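You operate a simulated robot arm through the tools that you are given. There is no shell and no other tool. Be economical: measure what you need, move in short steps, check, and stop when the job is done.

Carry out the task below with a simulated two-armed robot. There is one attempt and no reset: what you move stays moved.

TASK
Take the lid off the cup and lay it down on the top of the parts bench. Put the test stick marked "bronze" from the top of the pouch bench on the folded cover and the test stick marked "stainless" on the shelf of the pouch bench. The order is free.

It is judged by the outcome, as a careful person would: the job done as asked, and still so three seconds after it is handed in. It fails if anything else is knocked over, pushed out of place, dropped, spilled or broken. A push-on lid holds only when it is set on centred and level and pressed home; a screw cap is set on level and turned clockwise until tight.

THE ROBOT
Two 7-joint arms with fingered hands on one trunk, on a base that drives. Base frame: it is fixed to the floor where the robot stands at the start and does not move with it; the origin is under the middle of the robot, x ahead of it, y to its left, z up; the surface under the hand at the start is at about z = 0.8. Units: m, degrees, N and s.
The left shoulder is at the start at [0.06, 0.166, 0.977], the right one opposite. With the tool pointing down near the work surface each hand reaches from about 0.36 to 0.86 m from the robot's upright axis, wherever it stands, measured 20 degrees to its own side. Places, roughly: shelf of the pouch bench [0.6, -0.9, 0.2]. Payload 5 kg a hand.
The TCP of each hand is the grasp point between the finger pads, 0.032 m short of the fingertips. In the tool frame z runs along the fingers and y along their closing line. Largest opening 0.16 m; the body of the gripper starts 0.089 m behind the TCP. The gripper is a hand of 3 fingers: y runs from the thumb to the fingers, the wrist lies at [0, 0, -0.267] in the tool frame, and closing takes about 1.5 s.
Orientation is told as [roll, pitch, yaw] about the base's x, y, z axes, in that order, counted from this pose: with the fingers straight down and closing along the base's y, the tool's x points along the base's -x, its y along +y and its z along -z.

THE INTERFACE
- The arms move only by the tool apply_moves. It takes "left_increments", "right_increments" or both (then of equal length, played together; a hand with none holds still); each is a list of rows, each a list of 3 entries, a list of its own where there are three numbers: the shift along the base's x, y, z in m, then the turn, a rotation vector about the base's x, y, z in degrees, then the finger opening in m, from 0 to 0.16. In form: [[[dx, dy, dz], [rx, ry, rz], gripper], ...]. A call has 1 to 8 rows; each row shifts and turns the commanded pose from where the row before left it. Each row takes 0.2 s and may step no farther than 0.05 m and 8.6 degrees from the row before; otherwise, or with a gripper value out of range, the whole call is refused. Where a pose cannot be reached the arm comes as near as it can. A force on the tool above 40 N (or 10 N above the force at the start of the call, whichever is more), or a blocked arm, ends the call early, and 0.2 s more pass. Each finger travels about 0.045 m/s and halts on what it meets, pressing with about 28 N; the grip force reading is that of the motor and also rises with nothing between the fingers. The clock runs only during rows and for 0.2 s after the last one: add rows that do not move to give the fingers time. It gives the time, the measured TCP pose, the force on the tool (base axes), the opening and the grip force at its end, in the units of the frame above (readings bear some noise), with the torque about the TCP (base axes, N m) and any sound that the robot's microphone picked up.
- Cameras (640 x 400 px; columns grow to the right, rows downward): "scene" is now at [0.0423, -0.0406, 1.6232]; the picture's right is [-0.49, -0.87, -0.00], its down [-0.60, 0.33, -0.73] and it looks along [0.64, -0.35, -0.68] (base axes); focal length 287 px, centre (320, 200). "left" rides on the left gripper at [-0.065, -0.004, -0.116] in its tool frame; the picture's right is [0.06, -1.00, 0.00], its down [0.87, 0.05, -0.49] and it looks along [0.49, 0.03, 0.87] (tool axes); focal length 261 px, centre (320, 200). "right" rides on the right gripper at [0.065, -0.004, -0.116] in its tool frame; the picture's right is [0.06, 1.00, 0.00], its down [-0.87, 0.05, -0.49] and it looks along [-0.49, 0.03, 0.87] (tool axes); focal length 261 px, centre (320, 200). There is no depth. A picture from a camera that has moved, and an enlarged one, comes with that camera's place and axes in the base frame and with its lens.
- capture(camera): a new picture of that camera. It takes no simulated time.
- raise_lower(by): slides the trunk up (or, below 0, down) by that many m; the arms and the scene camera ride with it, the base frame stays. It gives what a move gives, with no picture.
- roll_base(legs): drives the robot by 1 to 6 legs, each [ahead, turn to the left] in m and degrees, along the robot's own axes; the way and the turn of a leg run together, so that a leg with both is an arc; at most 1.5 m and 180 degrees a leg. The arms and the cameras ride along, it lands a little off, and it stops where it bumps. It gives what a move gives.
- set_grasp(shape, hand): the hand has 3 fingers and takes this shape, open, in about a second: jaw (thumb against the fingers, like two jaws); tri (thumb and two fingers); tip (a fingertip pinch); poke (one finger out to press); point (the index stretched); flat (the hand flat); cup (the hand cupped); fist (a fist). The gripper value then closes the fingers along that shape, each until it touches; the sizes above hold for jaw. It gives what a move gives, with no picture.
- turn_head(pan, tilt): turns the head with the scene camera to pan (to the left, within 86 degrees either way) and tilt (down, from -29 to 69), counted from straight ahead of the robot. It gives what a move gives.
- enlarge(camera, box): a new picture of the part [left, top, right, bottom] of that camera's present view, enlarged. It takes no simulated time.
- hand_in(): hands the job in; it is judged then, once.

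Work in short steps. Places have to be worked out from the pictures, the camera data and where the tool is seen: move nearer, look again, correct. Check each grasp and each placing, and mend what went wrong. You have 165 turns and 122 pictures in all, those below and enlarged ones among them. Open the grippers and draw the arms clear of the work before you hand the job in, unless the task says otherwise; then end with one line.

The tools are called as a command line: name --argument value ..., lists and objects as JSON in quotes. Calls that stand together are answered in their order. apply_moves: Moves the arms, as the interface text tells. Its arguments: {"type":"object","properties":{"left_increments":{"type":"array","items":{"type":"array"}},"right_increments":{"type":"array","items":{"type":"array"}}},"required":[]} The other tools are called the same way: raise_lower (by) slides the trunk up or down; set_grasp (shape, hand) gives the hand a shape; roll_base (legs) drives the base; turn_head (pan, tilt) turns the head that bears the scene camera; capture (camera) takes a picture; enlarge (camera, box) takes an enlarged picture of a part of a camera's view; hand_in () hands the job in.

At the start:

```text
time_s: 0.0
left_tool_pos: [0.5232, -0.0946, 1.0576]
left_ee_rot: [0.1, 0.0, 0.0]
left_force: [0.0, 0.6, 0.6]
left_moment: [0.01, 0.0, 0.01]
left_width: 0.1599
left_gripper_force: 0.2
left_shape: jaw
right_tool_pos: [0.3861, -0.542, 1.1198]
right_ee_rot: [0.1, 0.0, -0.1]
right_force: [-0.3, -1.2, 0.0]
right_moment: [-0.03, 0.01, 0.02]
right_width: 0.1599
right_gripper_force: 0.0
right_shape: jaw
trunk travel left (down, up): [-0.525, 0.065]
robot x, y, heading: [0.0031, -0.0016, 0.1]
head pan, tilt: [-29.0, 43.1]
```

scene: 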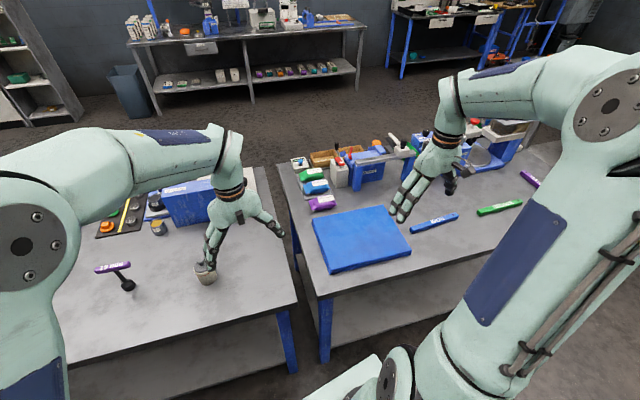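
right: 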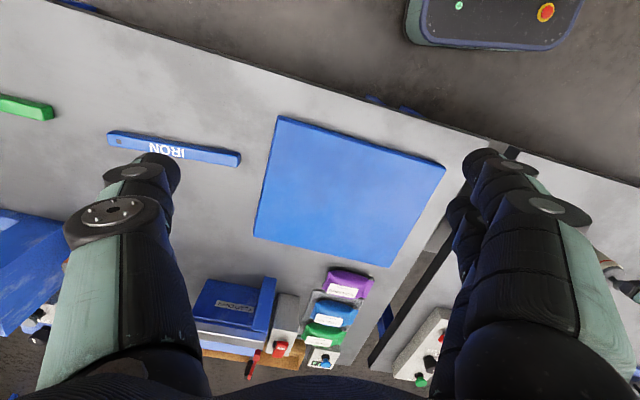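
left: 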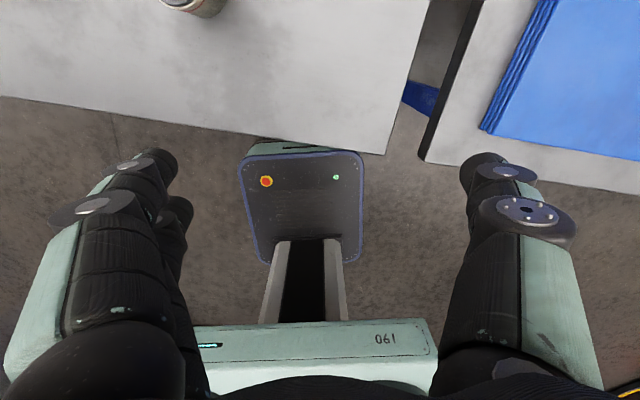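

I see two benches: the left one with a small cup, the right one with the blue folded cover and several sticks. I enlarge parts of the scene to read the marks.

enlarge --camera "scene" --box '[380, 110, 580, 260]'

enlarge --camera "scene" --box '[80, 160, 320, 310]'

```text
2.67 times, centred on (480, 185) of scene
camera zoom: at [0.0423, -0.0406, 1.6232], right [-0.49, -0.87, 0.0], down [-0.6, 0.33, -0.73], along [0.64, -0.35, -0.68], focal length 766 px, centre (-107, 240)
```

zoom: 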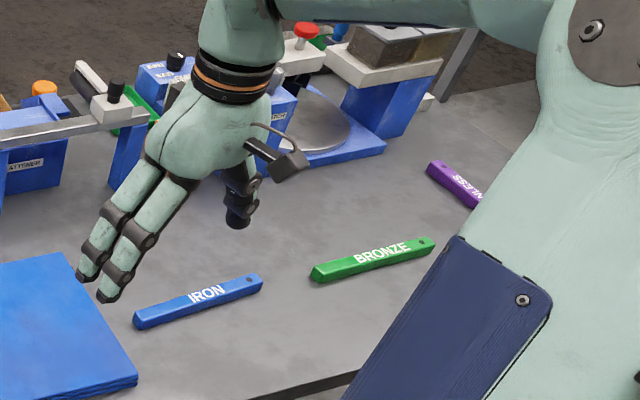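

```text
2.67 times, centred on (200, 235) of scene
camera zoom: at [0.0423, -0.0406, 1.6232], right [-0.49, -0.87, 0.0], down [-0.6, 0.33, -0.73], along [0.64, -0.35, -0.68], focal length 766 px, centre (640, 107)
```

zoom: 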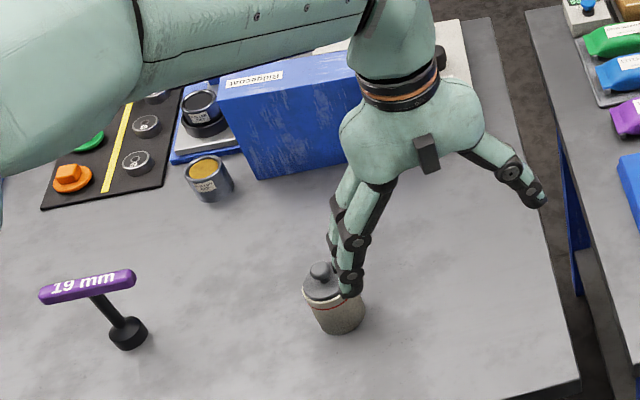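

The green stick is bronze and the purple one to the right is stainless. I turn the head to look around for which bench is which and to see the rest.

turn_head --pan 5 --tilt 40

capture --camera "scene"

turn_head --pan -65 --tilt 40

capture --camera "scene"

```text
time_s: 1.0
left_tool_pos: [0.5238, -0.0951, 1.0584]
left_ee_rot: [-0.1, 0.0, 0.0]
left_force: [0.1, 0.6, -0.1]
left_moment: [0.02, 0.01, 0.03]
left_width: 0.16
left_gripper_force: 0.1
left_shape: jaw
right_tool_pos: [0.3853, -0.542, 1.1186]
right_ee_rot: [0.0, 0.0, 0.0]
right_force: [-0.4, -0.8, -0.1]
right_moment: [0.01, 0.02, 0.0]
right_width: 0.1599
right_gripper_force: 0.0
right_shape: jaw
trunk travel left (down, up): [-0.525, 0.065]
robot x, y, heading: [-0.0035, 0.0019, -0.2]
head pan, tilt: [5.0, 40.0]
```

```text
116 pictures are left
camera scene: at [0.0546, 0.007, 1.6278], right [0.09, -1.0, 0.0], down [-0.64, -0.06, -0.77], along [0.76, 0.07, -0.64], focal length 287 px, centre (320, 200)
```

scene: 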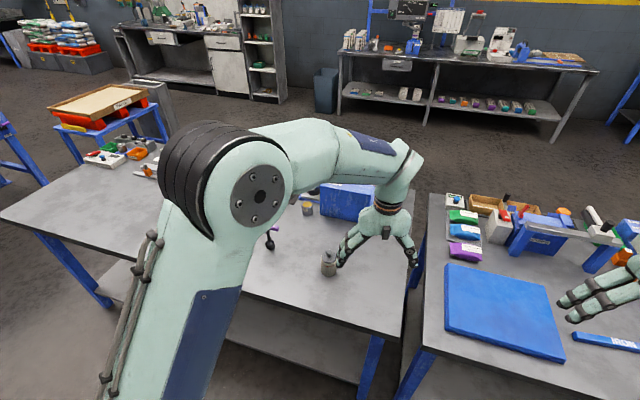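

```text
time_s: 2.4
left_tool_pos: [0.5243, -0.0946, 1.058]
left_ee_rot: [0.0, 0.1, 0.0]
left_force: [0.0, 0.3, -0.6]
left_moment: [0.02, 0.04, -0.01]
left_width: 0.1599
left_gripper_force: 0.0
left_shape: jaw
right_tool_pos: [0.3856, -0.5436, 1.1207]
right_ee_rot: [-0.1, 0.1, 0.0]
right_force: [-0.1, 0.1, -0.5]
right_moment: [0.02, -0.04, -0.03]
right_width: 0.1598
right_gripper_force: 0.1
right_shape: jaw
trunk travel left (down, up): [-0.525, 0.065]
robot x, y, heading: [-0.0003, 0.0009, 0.2]
head pan, tilt: [-65.0, 40.0]
```

```text
115 pictures are left
camera scene: at [0.0059, -0.0774, 1.6278], right [-0.91, -0.42, 0.0], down [-0.27, 0.58, -0.77], along [0.32, -0.69, -0.64], focal length 287 px, centre (320, 200)
```

scene: 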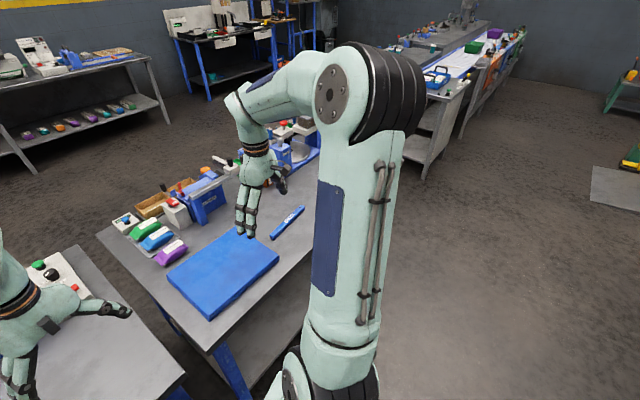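

The right bench with the pouches is the pouch bench, the left one (with the cup) the parts bench. I move the left hand at height over the cup to look at its lid.

apply_moves --left_increments '[[[0.04, 0.03, 0], [0, 0, 0], 0.16], [[0.04, 0.03, 0], [0, 0, 0], 0.16], [[0.04, 0.03, 0], [0, 0, 0], 0.16], [[0.04, 0.03, 0], [0, 0, 0], 0.16], [[0, 0, 0], [0, 0, 0], 0.16]]'

turn_head --pan 0 --tilt 50

capture --camera "left"

capture --camera "scene"

```text
time_s: 3.6
left_tool_pos: [0.6823, 0.0236, 1.0595]
left_ee_rot: [0.1, -0.1, 0.0]
left_force: [0.0, 0.7, -0.5]
left_moment: [0.01, 0.01, -0.03]
left_width: 0.1599
left_gripper_force: 0.1
left_shape: jaw
right_tool_pos: [0.386, -0.543, 1.1199]
right_ee_rot: [0.0, -0.1, 0.0]
right_force: [0.0, 0.0, -0.3]
right_moment: [-0.01, -0.03, 0.0]
right_width: 0.16
right_gripper_force: 0.1
right_shape: jaw
trunk travel left (down, up): [-0.525, 0.065]
robot x, y, heading: [0.0005, -0.0003, -0.1]
head pan, tilt: [-65.0, 40.0]
```

```text
time_s: 5.0
left_tool_pos: [0.6834, 0.024, 1.0587]
left_ee_rot: [0.0, 0.0, 0.0]
left_force: [0.1, 0.2, 0.5]
left_moment: [0.02, 0.02, 0.02]
left_width: 0.16
left_gripper_force: 0.1
left_shape: jaw
right_tool_pos: [0.3862, -0.5423, 1.1199]
right_ee_rot: [0.0, 0.0, 0.0]
right_force: [0.1, 0.0, 0.3]
right_moment: [0.0, 0.0, -0.04]
right_width: 0.1599
right_gripper_force: 0.0
right_shape: jaw
trunk travel left (down, up): [-0.525, 0.065]
robot x, y, heading: [-0.0037, 0.0031, 0.1]
head pan, tilt: [0.0, 50.0]
```

```text
114 pictures are left
camera left: at [0.7483, 0.0194, 1.1741], right [-0.06, -1.0, 0.0], down [-0.87, 0.05, 0.49], along [-0.49, 0.03, -0.87], focal length 261 px, centre (320, 200)
```

left: 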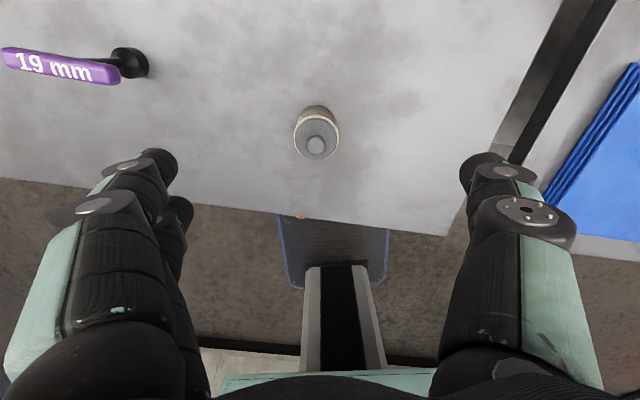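

```text
113 pictures are left
camera scene: at [0.047, -0.0004, 1.6136], right [0.0, -1.0, 0.0], down [-0.77, 0.0, -0.64], along [0.64, 0.0, -0.77], focal length 287 px, centre (320, 200)
```

scene: 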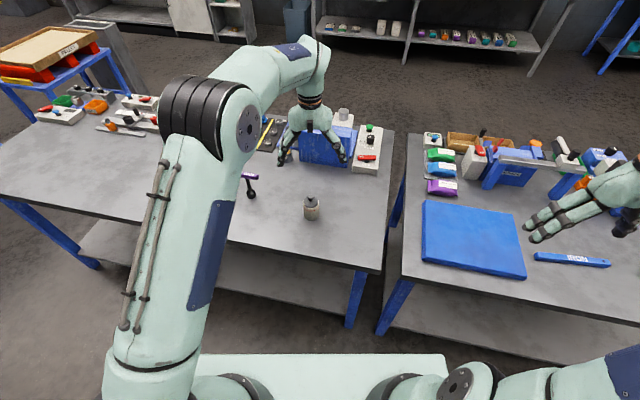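

enlarge --camera "left" --box '[276, 90, 356, 170]'

enlarge --camera "scene" --box '[280, 180, 344, 230]'

```text
5.00 times, centred on (316, 130) of left
camera zoom: at [0.7483, 0.0194, 1.1741], right [-0.06, -1.0, 0.0], down [-0.87, 0.05, 0.49], along [-0.49, 0.03, -0.87], focal length 1303 px, centre (340, 550)
```

zoom: 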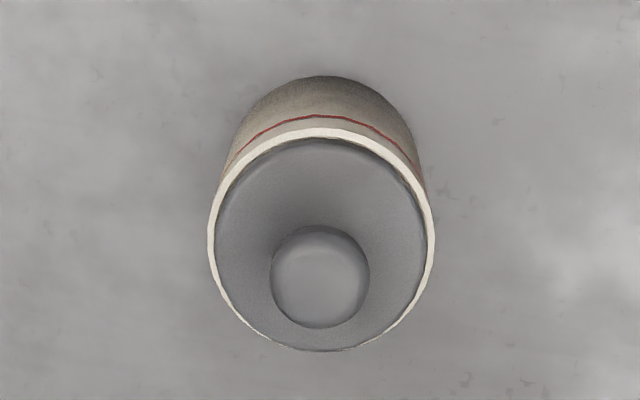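

```text
8.00 times, centred on (312, 205) of scene
camera zoom: at [0.047, -0.0004, 1.6136], right [0.0, -1.0, 0.0], down [-0.77, 0.0, -0.64], along [0.64, 0.0, -0.77], focal length 2299 px, centre (384, 160)
```

zoom: 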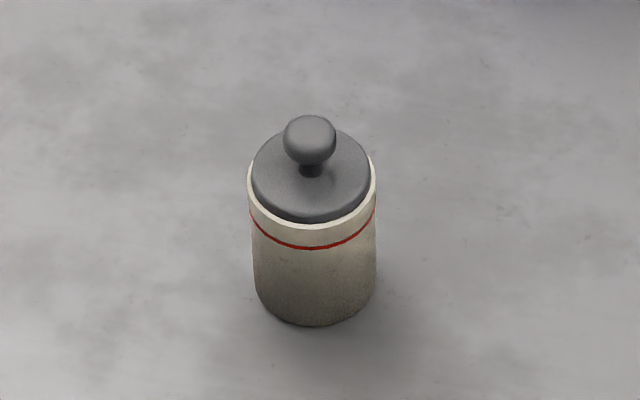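

The knob of the lid is at about [0.658, 0.030, 0.893] with a diameter of about 22 mm; it is a push-on lid. I go over it and part of the way down.

apply_moves --left_increments '[[[-0.025, 0.006, 0], [0, 0, 0], 0.16], [[0, 0, -0.03], [0, 0, 0], 0.12], [[0, 0, -0.03], [0, 0, 0], 0.1], [[0, 0, -0.03], [0, 0, 0], 0.08], [[0, 0, -0.02], [0, 0, 0], 0.07], [[0, 0, 0], [0, 0, 0], 0.07], [[0, 0, 0], [0, 0, 0], 0.07]]'

capture --camera "left"

enlarge --camera "scene" --box '[264, 140, 360, 230]'

```text
time_s: 6.6
left_tool_pos: [0.6591, 0.031, 0.9481]
left_ee_rot: [0.0, -0.1, 0.0]
left_force: [0.5, 0.5, 0.9]
left_moment: [0.0, -0.03, 0.01]
left_width: 0.0707
left_gripper_force: 0.0
left_shape: jaw
right_tool_pos: [0.3853, -0.5441, 1.1202]
right_ee_rot: [0.0, 0.0, 0.0]
right_force: [-0.4, -0.4, 0.3]
right_moment: [0.0, 0.02, 0.0]
right_width: 0.16
right_gripper_force: 0.0
right_shape: jaw
trunk travel left (down, up): [-0.525, 0.065]
robot x, y, heading: [-0.0009, 0.0009, -0.2]
head pan, tilt: [0.0, 50.0]
```

```text
110 pictures are left
camera left: at [0.7243, 0.0268, 1.0629], right [-0.06, -1.0, 0.0], down [-0.87, 0.05, 0.49], along [-0.49, 0.03, -0.87], focal length 261 px, centre (320, 200)
```

left: 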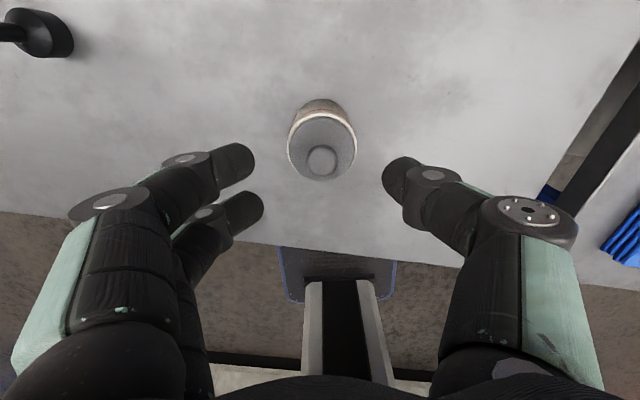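

```text
4.44 times, centred on (312, 185) of scene
camera zoom: at [0.0469, -0.0003, 1.6136], right [0.0, -1.0, 0.0], down [-0.77, 0.0, -0.64], along [0.64, 0.0, -0.77], focal length 1277 px, centre (356, 267)
```

zoom: 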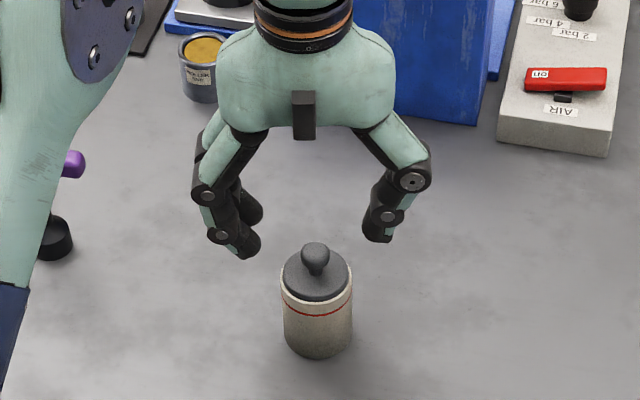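

The knob is measured again at [0.659, 0.030], well aligned. I descend to z≈0.91 and close on the knob.

apply_moves --left_increments '[[[0, 0, -0.015], [0, 0, 0], 0.07], [[0, 0, -0.013], [0, 0, 0], 0.07], [[0, 0, -0.011], [0, 0, 0], 0.07], [[0, 0, 0], [0, 0, 0], 0.05], [[0, 0, 0], [0, 0, 0], 0.03], [[0, 0, 0], [0, 0, 0], 0.02], [[0, 0, 0], [0, 0, 0], 0.012], [[0, 0, 0], [0, 0, 0], 0.008]]'

capture --camera "left"

enlarge --camera "scene" --box '[264, 140, 360, 230]'

```text
time_s: 8.4
left_tool_pos: [0.6591, 0.0306, 0.9096]
left_ee_rot: [0.0, 0.0, 0.1]
left_force: [-0.1, 0.7, 0.8]
left_moment: [0.04, -0.01, -0.03]
left_width: 0.0209
left_gripper_force: 28.2
left_shape: jaw
right_tool_pos: [0.3866, -0.5434, 1.1201]
right_ee_rot: [0.0, 0.0, -0.1]
right_force: [-0.1, -0.7, 0.2]
right_moment: [0.01, -0.01, 0.0]
right_width: 0.1599
right_gripper_force: 0.1
right_shape: jaw
trunk travel left (down, up): [-0.525, 0.065]
robot x, y, heading: [0.0026, 0.0013, -0.1]
head pan, tilt: [0.0, 50.0]
```

```text
108 pictures are left
camera left: at [0.724, 0.0267, 1.0251], right [-0.06, -1.0, 0.0], down [-0.87, 0.05, 0.49], along [-0.49, 0.03, -0.87], focal length 261 px, centre (320, 200)
```

left: 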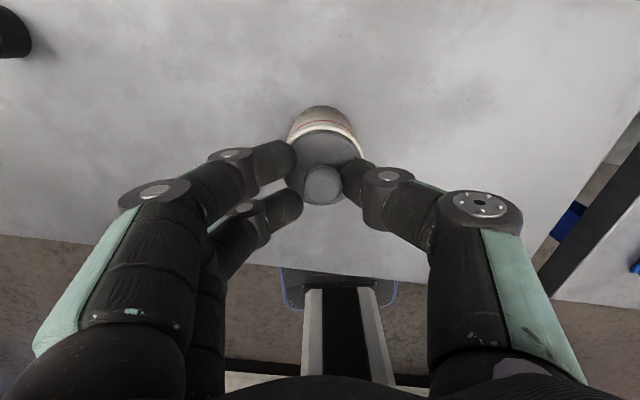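

```text
4.44 times, centred on (312, 185) of scene
camera zoom: at [0.0469, -0.0003, 1.6136], right [0.0, -1.0, 0.0], down [-0.77, 0.0, -0.64], along [0.64, 0.0, -0.77], focal length 1277 px, centre (356, 267)
```

zoom: 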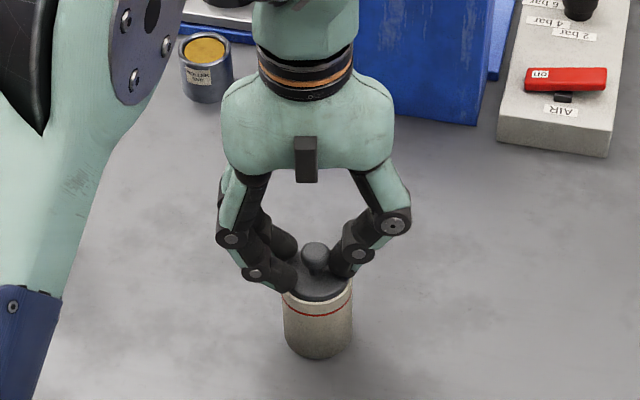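

Width stopped at 0.021 with 28 N: the knob is held. I lift slowly straight up.

apply_moves --left_increments '[[[0, 0, 0.004], [0, 0, 0], 0.008], [[0, 0, 0.006], [0, 0, 0], 0.008], [[0, 0, 0.01], [0, 0, 0], 0.008], [[0, 0, 0.02], [0, 0, 0], 0.008], [[0, 0, 0.02], [0, 0, 0], 0.008]]'

capture --camera "left"

enlarge --camera "scene" --box '[264, 140, 360, 230]'

```text
time_s: 9.6
left_tool_pos: [0.6597, 0.0302, 0.9694]
left_ee_rot: [0.1, 0.0, 0.0]
left_force: [0.8, -0.4, -2.3]
left_moment: [0.0, 0.01, 0.0]
left_width: 0.0209
left_gripper_force: 27.7
left_shape: jaw
right_tool_pos: [0.385, -0.5442, 1.1207]
right_ee_rot: [0.0, -0.1, 0.1]
right_force: [-0.7, 0.4, -0.3]
right_moment: [0.02, 0.0, 0.0]
right_width: 0.1597
right_gripper_force: 0.1
right_shape: jaw
trunk travel left (down, up): [-0.525, 0.065]
robot x, y, heading: [-0.0005, 0.0033, -0.1]
head pan, tilt: [0.0, 50.0]
```

```text
106 pictures are left
camera left: at [0.724, 0.0263, 1.0851], right [-0.06, -1.0, 0.0], down [-0.87, 0.05, 0.49], along [-0.49, 0.03, -0.87], focal length 261 px, centre (320, 200)
```

left: 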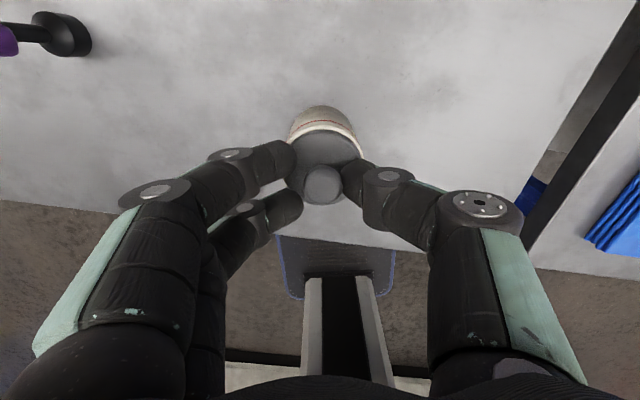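

```text
4.44 times, centred on (312, 185) of scene
camera zoom: at [0.0468, -0.0003, 1.6136], right [0.0, -1.0, 0.0], down [-0.77, 0.0, -0.64], along [0.64, 0.0, -0.77], focal length 1277 px, centre (356, 267)
```

zoom: 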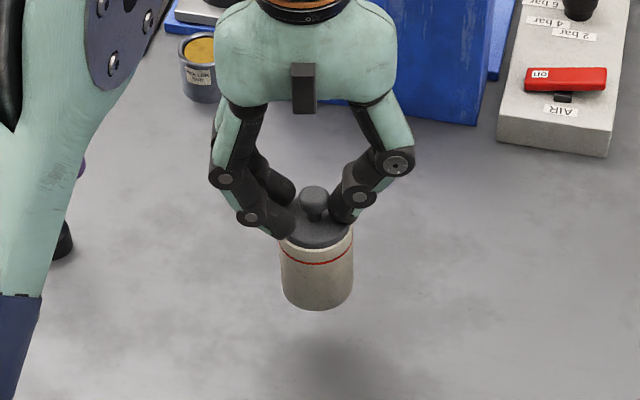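

The cup came up with the lid, so the lid is tight and the cup must be held by the other hand. I set it gently back down and keep hold of the lid.

apply_moves --left_increments '[[[0, 0, -0.02], [0, 0, 0], 0.008], [[0, 0, -0.02], [0, 0, 0], 0.008], [[0, 0, -0.01], [0, 0, 0], 0.008], [[0, 0, -0.006], [0, 0, 0], 0.008], [[0, 0, -0.003], [0, 0, 0], 0.008], [[0, 0, 0], [0, 0, 0], 0.008]]'

turn_head --pan -20 --tilt 50

capture --camera "scene"

```text
time_s: 11.0
left_tool_pos: [0.6571, 0.0317, 0.9099]
left_ee_rot: [0.0, -0.1, 0.0]
left_force: [-0.3, -0.2, -2.3]
left_moment: [-0.01, 0.0, 0.0]
left_width: 0.021
left_gripper_force: 27.9
left_shape: jaw
right_tool_pos: [0.386, -0.5416, 1.1217]
right_ee_rot: [0.0, 0.0, 0.1]
right_force: [0.4, -0.8, 0.1]
right_moment: [0.01, 0.03, -0.01]
right_width: 0.1602
right_gripper_force: 0.1
right_shape: jaw
trunk travel left (down, up): [-0.525, 0.065]
robot x, y, heading: [0.001, -0.0004, -0.3]
head pan, tilt: [0.0, 50.0]
```

```text
time_s: 11.8
left_tool_pos: [0.6585, 0.0315, 0.9106]
left_ee_rot: [0.0, 0.0, 0.0]
left_force: [1.1, 0.4, -0.8]
left_moment: [0.01, 0.03, -0.02]
left_width: 0.0209
left_gripper_force: 28.2
left_shape: jaw
right_tool_pos: [0.3853, -0.5423, 1.12]
right_ee_rot: [0.0, 0.0, 0.1]
right_force: [0.5, -0.3, -1.4]
right_moment: [0.03, 0.0, -0.02]
right_width: 0.16
right_gripper_force: 0.1
right_shape: jaw
trunk travel left (down, up): [-0.525, 0.065]
robot x, y, heading: [-0.004, 0.0046, -0.0]
head pan, tilt: [-20.0, 50.0]
```

```text
104 pictures are left
camera scene: at [0.0425, -0.0266, 1.6136], right [-0.34, -0.94, 0.0], down [-0.72, 0.26, -0.64], along [0.6, -0.22, -0.77], focal length 287 px, centre (320, 200)
```

scene: 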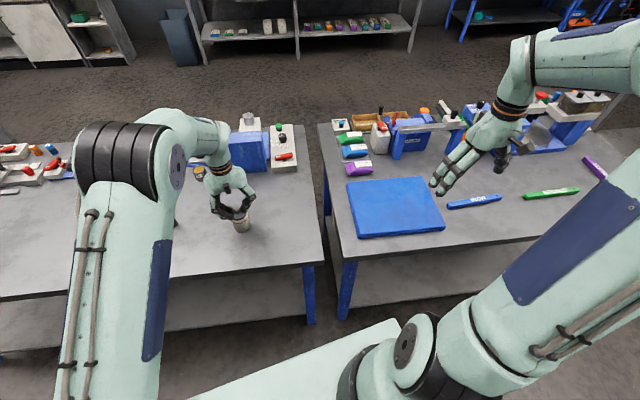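

The cup is back on the table, held by its lid. I bring the right hand over, tilting it to point forward and down, to grip the cup body from the near right.

apply_moves --right_increments '[[[0.015, 0.035, -0.01], [0, -8, 0], 0.15], [[0.015, 0.035, -0.01], [0, -8, 0], 0.14], [[0.015, 0.035, -0.01], [0, -8, 0], 0.13], [[0.015, 0.035, -0.01], [0, -8, 0], 0.12], [[0.015, 0.035, -0.01], [0, -8, 0], 0.11], [[0.015, 0.035, -0.01], [0, -8, 0], 0.1], [[0, 0, 0], [0, 0, 0], 0.09]]'

apply_moves --right_increments '[[[0, 0.03, 0], [0, 0, 8], 0.09], [[0, 0.03, 0], [0, 0, 8], 0.09], [[0, 0.03, 0], [0, 0, 8], 0.09], [[0, 0.03, 0], [0, 0, 8], 0.09], [[0, 0, 0], [0, 0, 0], 0.09]]'

capture --camera "scene"

capture --camera "right"

```text
time_s: 13.4
left_tool_pos: [0.6579, 0.0298, 0.9106]
left_ee_rot: [-0.1, -0.1, -0.1]
left_force: [-0.3, -0.3, -1.6]
left_moment: [-0.02, -0.01, -0.01]
left_width: 0.0207
left_gripper_force: 28.1
left_shape: jaw
right_tool_pos: [0.5012, -0.3467, 1.0716]
right_ee_rot: [0.2, -47.9, -0.1]
right_force: [0.4, -0.6, 1.0]
right_moment: [0.05, -0.02, 0.04]
right_width: 0.09
right_gripper_force: 0.1
right_shape: jaw
right hand out of reach, approached as far as the arm can: row 6
trunk travel left (down, up): [-0.525, 0.065]
robot x, y, heading: [-0.0013, -0.0004, -0.1]
head pan, tilt: [-20.0, 50.0]
```

```text
time_s: 14.6
left_tool_pos: [0.659, 0.0302, 0.9102]
left_ee_rot: [0.0, 0.1, 0.1]
left_force: [-0.1, -0.5, -2.2]
left_moment: [-0.01, 0.02, 0.02]
left_width: 0.0208
left_gripper_force: 28.1
left_shape: jaw
right_tool_pos: [0.5011, -0.2255, 1.0724]
right_ee_rot: [0.1, -48.0, 32.0]
right_force: [0.2, 0.0, -0.5]
right_moment: [0.0, 0.01, -0.01]
right_width: 0.0902
right_gripper_force: 0.2
right_shape: jaw
trunk travel left (down, up): [-0.525, 0.065]
robot x, y, heading: [-0.0013, -0.0011, 0.1]
head pan, tilt: [-20.0, 50.0]
```

```text
103 pictures are left
camera scene: at [0.0422, -0.0267, 1.6136], right [-0.34, -0.94, 0.0], down [-0.72, 0.26, -0.64], along [0.6, -0.22, -0.77], focal length 287 px, centre (320, 200)
```

scene: 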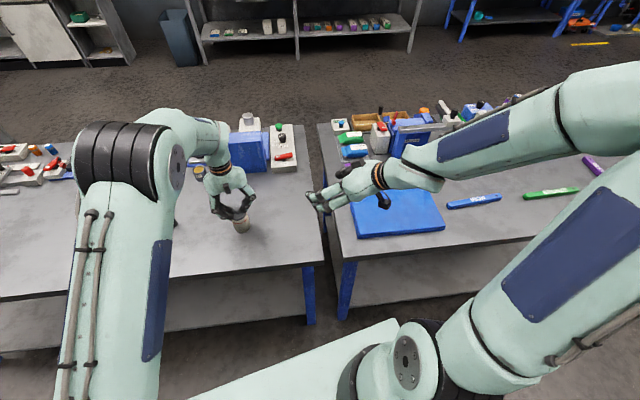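

```text
102 pictures are left
camera right: at [0.3947, -0.2982, 1.1015], right [-0.56, 0.82, -0.05], down [0.15, 0.16, 0.97], along [0.81, 0.54, -0.22], focal length 261 px, centre (320, 200)
```

right: 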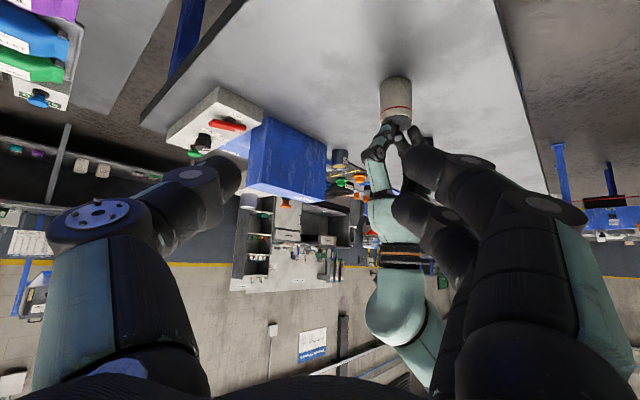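

The tilted pose is good. I move the right hand onto the approach line, 0.25 m behind the cup, then up to about 0.12 m from it.

apply_moves --right_increments '[[[0, 0.04, -0.015], [0, 0, 0], 0.09], [[0, 0.04, -0.015], [0, 0, 0], 0.09], [[0, 0.04, -0.015], [0, 0, 0], 0.09], [[0, 0.038, -0.015], [0, 0, 0], 0.09], [[0.025, 0.016, -0.027], [0, 0, 0], 0.09], [[0.025, 0.016, -0.027], [0, 0, 0], 0.09], [[0.025, 0.016, -0.027], [0, 0, 0], 0.09], [[0, 0, 0], [0, 0, 0], 0.09]]'

enlarge --camera "scene" --box '[160, 120, 320, 250]'

capture --camera "right"

capture --camera "left"

```text
time_s: 16.4
left_tool_pos: [0.6585, 0.0318, 0.9113]
left_ee_rot: [-0.1, 0.0, 0.0]
left_force: [0.0, 0.7, -1.5]
left_moment: [0.0, -0.02, 0.02]
left_width: 0.0211
left_gripper_force: 28.2
left_shape: jaw
right_tool_pos: [0.586, -0.0211, 0.9352]
right_ee_rot: [0.0, -48.1, 31.8]
right_force: [-0.1, -0.5, 0.4]
right_moment: [0.01, -0.01, -0.02]
right_width: 0.0899
right_gripper_force: 0.2
right_shape: jaw
right hand out of reach, approached as far as the arm can: row 2, 3
trunk travel left (down, up): [-0.525, 0.065]
robot x, y, heading: [0.0008, -0.004, 0.1]
head pan, tilt: [-20.0, 50.0]
```

```text
3.08 times, centred on (240, 185) of scene
camera zoom: at [0.0421, -0.0266, 1.6136], right [-0.34, -0.94, 0.0], down [-0.72, 0.26, -0.64], along [0.6, -0.22, -0.77], focal length 884 px, centre (566, 246)
```

zoom: 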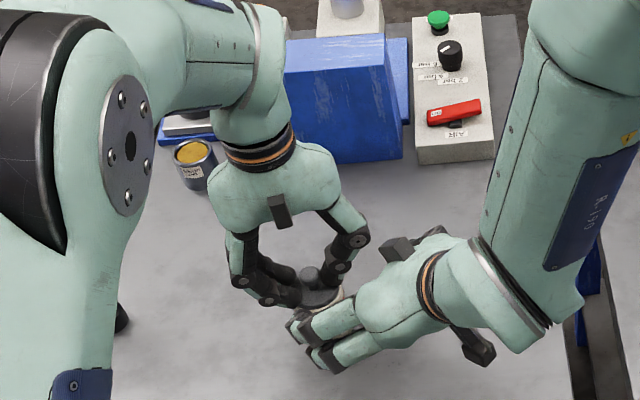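

```text
100 pictures are left
camera right: at [0.479, -0.0927, 0.9633], right [-0.56, 0.82, -0.05], down [0.15, 0.16, 0.97], along [0.81, 0.54, -0.22], focal length 261 px, centre (320, 200)
```

right: 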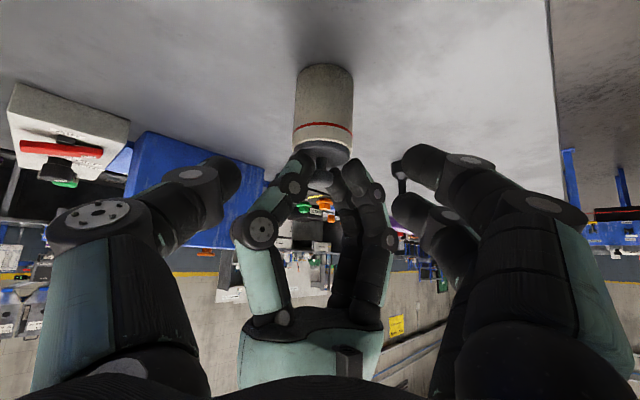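

```text
99 pictures are left
camera left: at [0.7239, 0.026, 1.0258], right [-0.06, -1.0, 0.0], down [-0.87, 0.05, 0.49], along [-0.49, 0.03, -0.87], focal length 261 px, centre (320, 200)
```

left: 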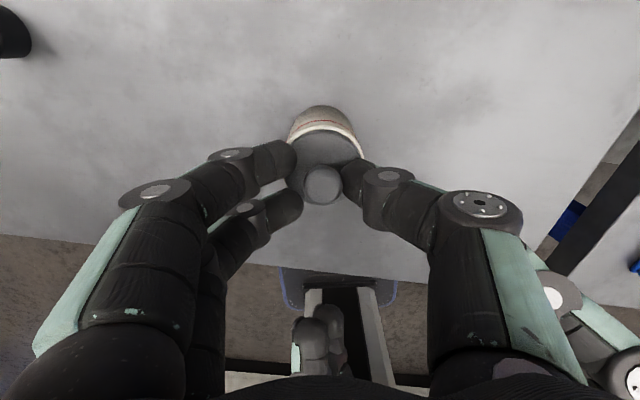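

The right hand is 0.1 m from the cup. I lower it first so its fingers pass under the left hand's thumb, then look before going forward.

apply_moves --right_increments '[[[0, 0, -0.03], [0, 0, 0], 0.09], [[0, 0, -0.03], [0, 0, 0], 0.09], [[0, 0, -0.03], [0, 0, 0], 0.09], [[0.02, 0.016, 0], [0, 0, 0], 0.09], [[0.018, 0.013, 0], [0, 0, 0], 0.09], [[0, 0, 0], [0, 0, 0], 0.09]]'

enlarge --camera "scene" --box '[160, 120, 320, 250]'

capture --camera "right"

capture --camera "left"

```text
time_s: 17.8
left_tool_pos: [0.6587, 0.0319, 0.9109]
left_ee_rot: [0.0, 0.0, 0.0]
left_force: [0.0, -0.2, -1.9]
left_moment: [0.05, -0.02, 0.02]
left_width: 0.0208
left_gripper_force: 27.7
left_shape: jaw
right_tool_pos: [0.6252, 0.0103, 0.844]
right_ee_rot: [0.1, -48.0, 32.0]
right_force: [0.3, 0.6, -0.3]
right_moment: [0.01, -0.03, 0.0]
right_width: 0.0901
right_gripper_force: 0.0
right_shape: jaw
trunk travel left (down, up): [-0.525, 0.065]
robot x, y, heading: [-0.0018, -0.0016, 0.4]
head pan, tilt: [-20.0, 50.0]
```

```text
3.08 times, centred on (240, 185) of scene
camera zoom: at [0.0424, -0.0266, 1.6136], right [-0.34, -0.94, 0.0], down [-0.72, 0.26, -0.64], along [0.6, -0.22, -0.77], focal length 884 px, centre (566, 246)
```

zoom: 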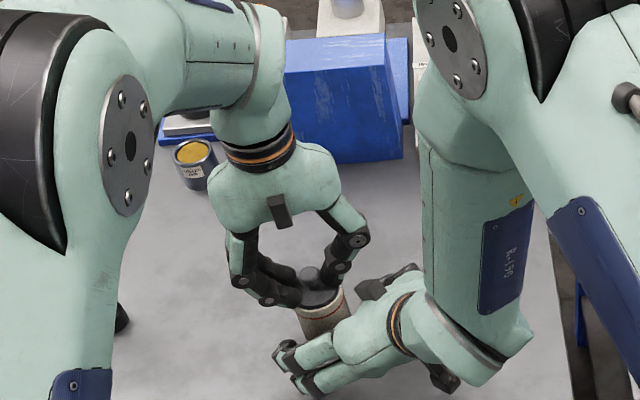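

```text
97 pictures are left
camera right: at [0.5179, -0.0632, 0.8734], right [-0.56, 0.82, -0.05], down [0.15, 0.16, 0.97], along [0.81, 0.54, -0.22], focal length 261 px, centre (320, 200)
```

right: 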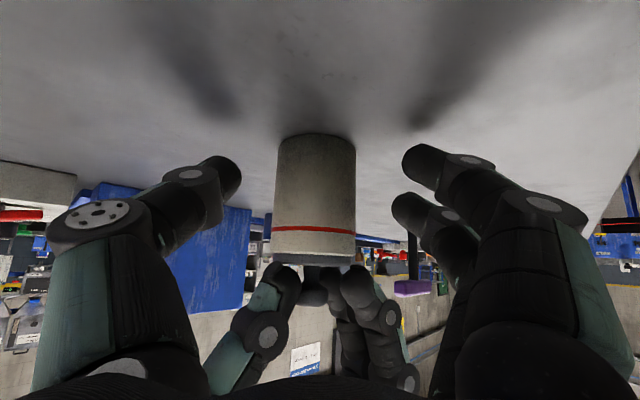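

```text
96 pictures are left
camera left: at [0.7241, 0.0264, 1.0257], right [-0.06, -1.0, 0.0], down [-0.87, 0.05, 0.49], along [-0.49, 0.03, -0.87], focal length 261 px, centre (320, 200)
```

left: 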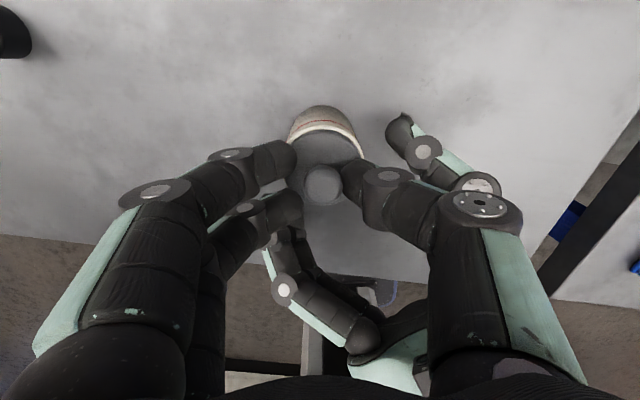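

Right fingers straddle the cup, clear of the left hand. I go forward 0.028 m more in small steps, still open.

apply_moves --right_increments '[[[0.008, 0.005, 0], [0, 0, 0], 0.09], [[0.008, 0.005, 0], [0, 0, 0], 0.09], [[0.008, 0.006, 0], [0, 0, 0], 0.09], [[0, 0, 0], [0, 0, 0], 0.09]]'

capture --camera "right"

capture --camera "left"

```text
time_s: 18.8
left_tool_pos: [0.6589, 0.031, 0.9113]
left_ee_rot: [0.0, 0.0, 0.0]
left_force: [0.3, 0.1, -1.3]
left_moment: [-0.01, 0.0, 0.0]
left_width: 0.0208
left_gripper_force: 27.7
left_shape: jaw
right_tool_pos: [0.6497, 0.0241, 0.8438]
right_ee_rot: [-0.1, -47.9, 32.0]
right_force: [-0.1, -0.2, 0.8]
right_moment: [-0.02, 0.01, 0.03]
right_width: 0.09
right_gripper_force: 0.0
right_shape: jaw
trunk travel left (down, up): [-0.525, 0.065]
robot x, y, heading: [0.0002, 0.0, -0.1]
head pan, tilt: [-20.0, 50.0]
```

```text
95 pictures are left
camera right: at [0.5415, -0.048, 0.8735], right [-0.56, 0.82, -0.05], down [0.15, 0.16, 0.97], along [0.81, 0.54, -0.22], focal length 261 px, centre (320, 200)
```

right: 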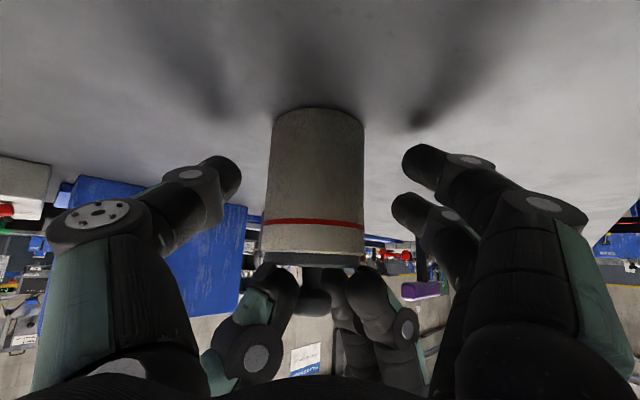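

```text
94 pictures are left
camera left: at [0.7242, 0.0265, 1.0257], right [-0.06, -1.0, 0.0], down [-0.87, 0.05, 0.49], along [-0.49, 0.03, -0.87], focal length 261 px, centre (320, 200)
```

left: 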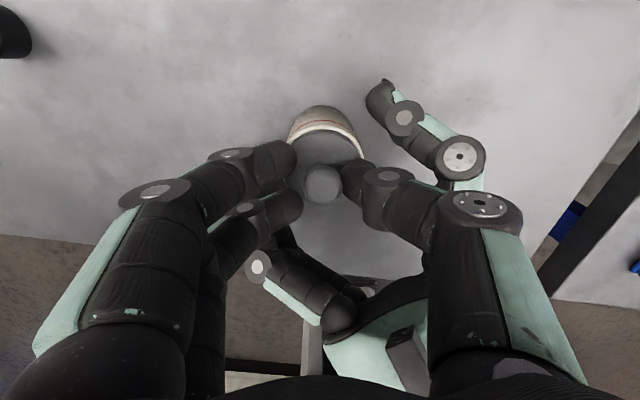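

No contact and the cup is centred between the right fingers. I close the right hand on the cup.

apply_moves --right_increments '[[[0, 0, 0], [0, 0, 0], 0.075], [[0, 0, 0], [0, 0, 0], 0.06], [[0, 0, 0], [0, 0, 0], 0.05], [[0, 0, 0], [0, 0, 0], 0.045], [[0, 0, 0], [0, 0, 0], 0.04], [[0, 0, 0], [0, 0, 0], 0.04]]'

capture --camera "right"

capture --camera "left"

```text
time_s: 20.2
left_tool_pos: [0.6586, 0.0306, 0.9106]
left_ee_rot: [0.0, 0.0, 0.0]
left_force: [-0.6, 0.4, -0.9]
left_moment: [0.0, 0.04, -0.02]
left_width: 0.021
left_gripper_force: 28.0
left_shape: jaw
right_tool_pos: [0.6477, 0.0242, 0.8453]
right_ee_rot: [0.0, -48.0, 32.0]
right_force: [-0.5, 0.2, 0.2]
right_moment: [-0.01, 0.04, 0.01]
right_width: 0.0445
right_gripper_force: 27.6
right_shape: jaw
trunk travel left (down, up): [-0.525, 0.065]
robot x, y, heading: [0.0007, -0.0019, 0.0]
head pan, tilt: [-20.0, 50.0]
heard: snap
```

```text
93 pictures are left
camera right: at [0.5414, -0.048, 0.8734], right [-0.56, 0.82, -0.05], down [0.16, 0.16, 0.97], along [0.81, 0.54, -0.22], focal length 261 px, centre (320, 200)
```

right: 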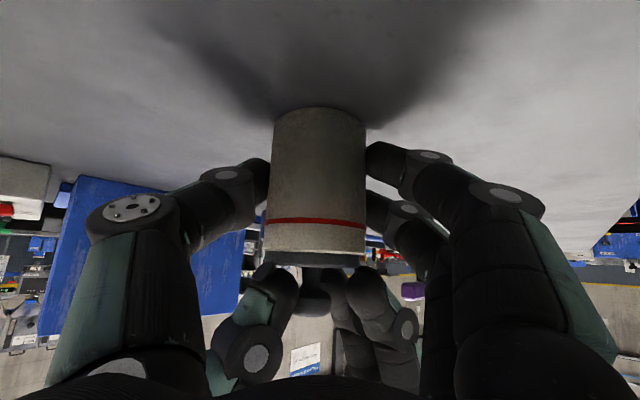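

```text
92 pictures are left
camera left: at [0.7242, 0.0265, 1.0257], right [-0.06, -1.0, 0.0], down [-0.87, 0.05, 0.49], along [-0.49, 0.03, -0.87], focal length 261 px, centre (320, 200)
```

left: 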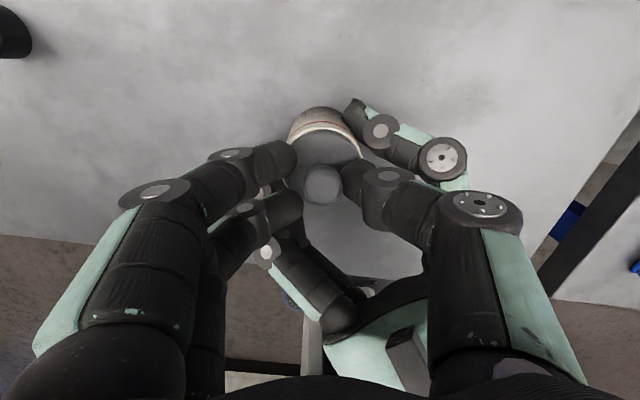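

The cup is held and a snap was heard, probably the lid moving in its seat. I raise the left hand in small steps while the right holds still.

apply_moves --left_increments '[[[0, 0, 0.003], [0, 0, 0], 0.008], [[0, 0, 0.003], [0, 0, 0], 0.008], [[0, 0, 0.004], [0, 0, 0], 0.008], [[0, 0, 0.005], [0, 0, 0], 0.008], [[0, 0, 0], [0, 0, 0], 0.008]]'

capture --camera "right"

```text
time_s: 21.4
left_tool_pos: [0.6585, 0.0306, 0.9251]
left_ee_rot: [0.0, 0.0, -0.1]
left_force: [0.1, 0.3, 0.5]
left_moment: [0.0, -0.01, -0.02]
left_width: 0.0206
left_gripper_force: 27.3
left_shape: jaw
right_tool_pos: [0.6488, 0.0249, 0.8459]
right_ee_rot: [0.0, -47.9, 32.1]
right_force: [-0.4, 0.6, 0.4]
right_moment: [-0.03, 0.05, 0.0]
right_width: 0.0441
right_gripper_force: 27.5
right_shape: jaw
trunk travel left (down, up): [-0.525, 0.065]
robot x, y, heading: [0.0007, 0.0004, -0.3]
head pan, tilt: [-20.0, 50.0]
```

```text
91 pictures are left
camera right: at [0.5415, -0.048, 0.8735], right [-0.56, 0.82, -0.05], down [0.15, 0.16, 0.97], along [0.81, 0.54, -0.22], focal length 261 px, centre (320, 200)
```

right: 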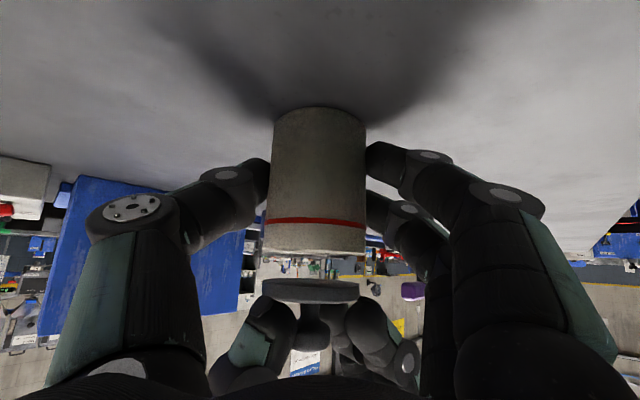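

The lid is off, free of the cup. I raise it further, then open the right hand to leave the cup standing.

apply_moves --left_increments '[[[0, 0, 0.025], [0, 0, 0], 0.008], [[0, 0, 0.025], [0, 0, 0], 0.008], [[0, 0, 0.025], [0, 0, 0], 0.008], [[0, 0, 0], [0, 0, 0], 0.008]]'

apply_moves --right_increments '[[[0, 0, 0], [0, 0, 0], 0.05], [[0, 0, 0], [0, 0, 0], 0.06], [[0, 0, 0], [0, 0, 0], 0.075], [[0, 0, 0], [0, 0, 0], 0.09], [[0, 0, 0], [0, 0, 0], 0.09]]'

capture --camera "right"

capture --camera "left"

```text
time_s: 22.4
left_tool_pos: [0.6586, 0.0313, 1.002]
left_ee_rot: [-0.1, 0.0, 0.0]
left_force: [-0.1, 0.0, -0.9]
left_moment: [0.01, -0.02, 0.01]
left_width: 0.0209
left_gripper_force: 28.2
left_shape: jaw
right_tool_pos: [0.6482, 0.0262, 0.8452]
right_ee_rot: [0.0, -48.1, 32.0]
right_force: [0.7, -0.1, 0.7]
right_moment: [0.0, 0.05, -0.02]
right_width: 0.044
right_gripper_force: 28.3
right_shape: jaw
trunk travel left (down, up): [-0.525, 0.065]
robot x, y, heading: [0.001, 0.0021, 0.1]
head pan, tilt: [-20.0, 50.0]
```

```text
time_s: 23.6
left_tool_pos: [0.6601, 0.0308, 1.0001]
left_ee_rot: [0.0, 0.0, 0.0]
left_force: [-0.7, 0.3, -0.9]
left_moment: [-0.01, -0.03, -0.01]
left_width: 0.0208
left_gripper_force: 27.8
left_shape: jaw
right_tool_pos: [0.6501, 0.0256, 0.8442]
right_ee_rot: [-0.1, -48.0, 32.0]
right_force: [0.5, 0.4, 0.4]
right_moment: [0.0, 0.01, 0.02]
right_width: 0.0892
right_gripper_force: 0.1
right_shape: jaw
trunk travel left (down, up): [-0.525, 0.065]
robot x, y, heading: [0.0001, 0.0011, -0.1]
head pan, tilt: [-20.0, 50.0]
```

```text
90 pictures are left
camera right: at [0.5414, -0.048, 0.8736], right [-0.56, 0.82, -0.05], down [0.15, 0.16, 0.97], along [0.81, 0.54, -0.22], focal length 261 px, centre (320, 200)
```

right: 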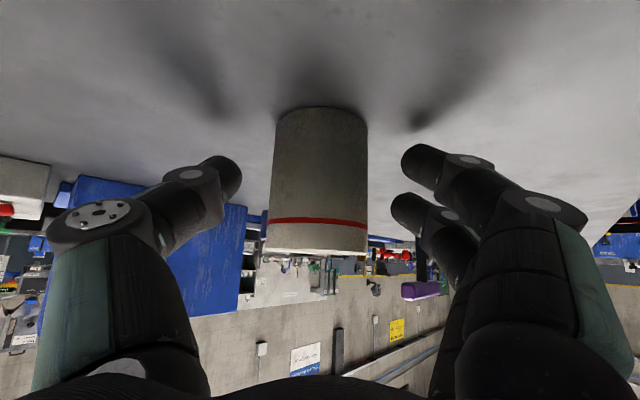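

```text
89 pictures are left
camera left: at [0.7246, 0.0261, 1.1161], right [-0.06, -1.0, 0.0], down [-0.87, 0.05, 0.49], along [-0.49, 0.03, -0.87], focal length 261 px, centre (320, 200)
```

left: 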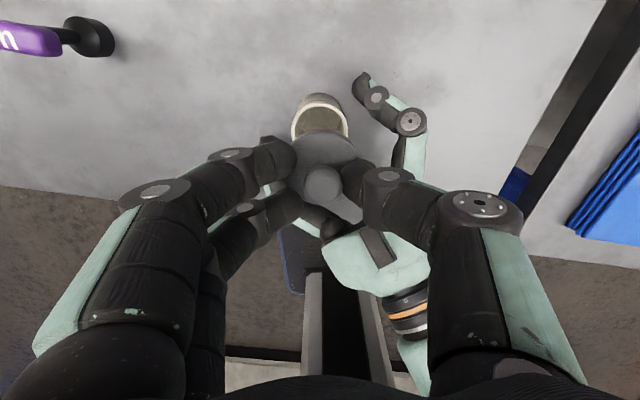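

The cup stands upright and open. I draw the right hand back along its approach line, then up and away to the right, turning it back to point down.

apply_moves --right_increments '[[[-0.02, -0.013, 0], [0, 0, 0], 0.09], [[-0.025, -0.016, 0.005], [0, 0, 0], 0.09], [[-0.025, -0.016, 0.02], [0, 0, 0], 0.09], [[-0.02, -0.03, 0.03], [0, 0, 0], 0.09], [[-0.02, -0.035, 0.03], [0, 0, 0], 0.09], [[0, -0.04, 0.03], [0, 0, 0], 0.09], [[0, -0.04, 0.03], [0, 0, 0], 0.09], [[0, -0.04, 0.03], [0, 0, 0], 0.09]]'

capture --camera "scene"

```text
refused: row 5 steps farther than a row can; nothing moved
```

```text
88 pictures are left
camera scene: at [0.0424, -0.0264, 1.6136], right [-0.34, -0.94, 0.0], down [-0.72, 0.26, -0.64], along [0.6, -0.22, -0.77], focal length 287 px, centre (320, 200)
```

scene: 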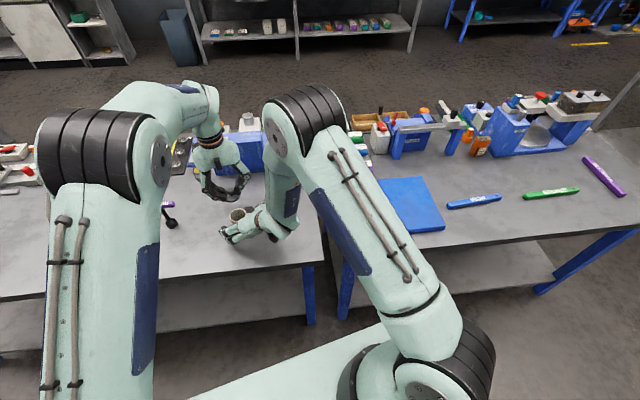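

The row was just over the step limit; I repeat with smaller steps.

apply_moves --right_increments '[[[-0.02, -0.013, 0], [0, 0, 0], 0.09], [[-0.025, -0.016, 0.005], [0, 0, 0], 0.09], [[-0.025, -0.016, 0.02], [0, 0, 0], 0.09], [[-0.02, -0.025, 0.03], [0, 0, 0], 0.09], [[-0.02, -0.03, 0.03], [0, 0, 0], 0.09], [[0, -0.035, 0.03], [0, 0, 0], 0.09], [[0, -0.035, 0.03], [0, 0, 0], 0.09], [[0, -0.035, 0.03], [0, 0, 0], 0.09]]'

apply_moves --right_increments '[[[0, -0.03, 0.01], [0, 0, -8], 0.09], [[0, -0.03, 0.01], [0, 0, -8], 0.09], [[0, -0.03, 0.01], [0, 0, -8], 0.09], [[0, -0.03, 0], [0, 0, -8], 0.09], [[-0.01, -0.03, 0], [0, 8, 0], 0.1], [[-0.01, -0.03, 0], [0, 8, 0], 0.1], [[-0.01, -0.03, 0], [0, 8, 0], 0.1], [[-0.01, -0.03, 0], [0, 8, 0], 0.1]]'

apply_moves --right_increments '[[[0, -0.01, 0], [0, 8, 0], 0.1], [[0, -0.01, 0], [0, 8, 0], 0.1], [[0, 0, 0], [0, 0, 0], 0.1]]'

capture --camera "scene"

```text
time_s: 25.4
left_tool_pos: [0.6585, 0.029, 1.0007]
left_ee_rot: [0.0, 0.1, -0.1]
left_force: [-0.4, 0.4, -0.1]
left_moment: [0.01, -0.03, -0.01]
left_width: 0.021
left_gripper_force: 28.3
left_shape: jaw
right_tool_pos: [0.537, -0.1811, 1.0218]
right_ee_rot: [0.0, -48.0, 31.8]
right_force: [0.0, 0.3, -0.8]
right_moment: [-0.02, -0.03, 0.0]
right_width: 0.0892
right_gripper_force: 0.0
right_shape: jaw
trunk travel left (down, up): [-0.525, 0.065]
robot x, y, heading: [-0.0026, -0.0002, 0.0]
head pan, tilt: [-20.0, 50.0]
```

```text
time_s: 27.2
left_tool_pos: [0.6609, 0.0329, 1.0005]
left_ee_rot: [0.0, 0.2, 0.0]
left_force: [0.0, -0.7, 0.6]
left_moment: [-0.07, 0.05, 0.03]
left_width: 0.0209
left_gripper_force: 27.9
left_shape: jaw
right_tool_pos: [0.5004, -0.4191, 1.0498]
right_ee_rot: [-0.1, -15.9, 0.0]
right_force: [-0.4, 0.4, 0.0]
right_moment: [-0.06, 0.05, -0.05]
right_width: 0.1
right_gripper_force: 0.0
right_shape: jaw
trunk travel left (down, up): [-0.525, 0.065]
robot x, y, heading: [0.0008, -0.001, -0.2]
head pan, tilt: [-20.0, 50.0]
```

```text
time_s: 28.0
left_tool_pos: [0.6593, 0.0306, 1.001]
left_ee_rot: [0.0, 0.0, 0.0]
left_force: [-0.1, 0.4, -0.6]
left_moment: [-0.01, 0.03, -0.05]
left_width: 0.021
left_gripper_force: 28.2
left_shape: jaw
right_tool_pos: [0.4987, -0.4404, 1.051]
right_ee_rot: [0.0, 0.0, 0.0]
right_force: [0.4, 0.5, 0.0]
right_moment: [0.0, 0.04, 0.02]
right_width: 0.0999
right_gripper_force: 0.1
right_shape: jaw
trunk travel left (down, up): [-0.525, 0.065]
robot x, y, heading: [0.0026, 0.0021, 0.0]
head pan, tilt: [-20.0, 50.0]
```

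```text
87 pictures are left
camera scene: at [0.042, -0.0263, 1.6136], right [-0.34, -0.94, 0.0], down [-0.72, 0.26, -0.64], along [0.6, -0.22, -0.77], focal length 287 px, centre (320, 200)
```

scene: 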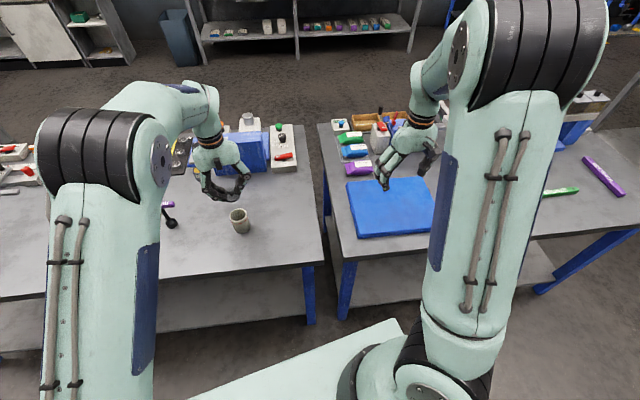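

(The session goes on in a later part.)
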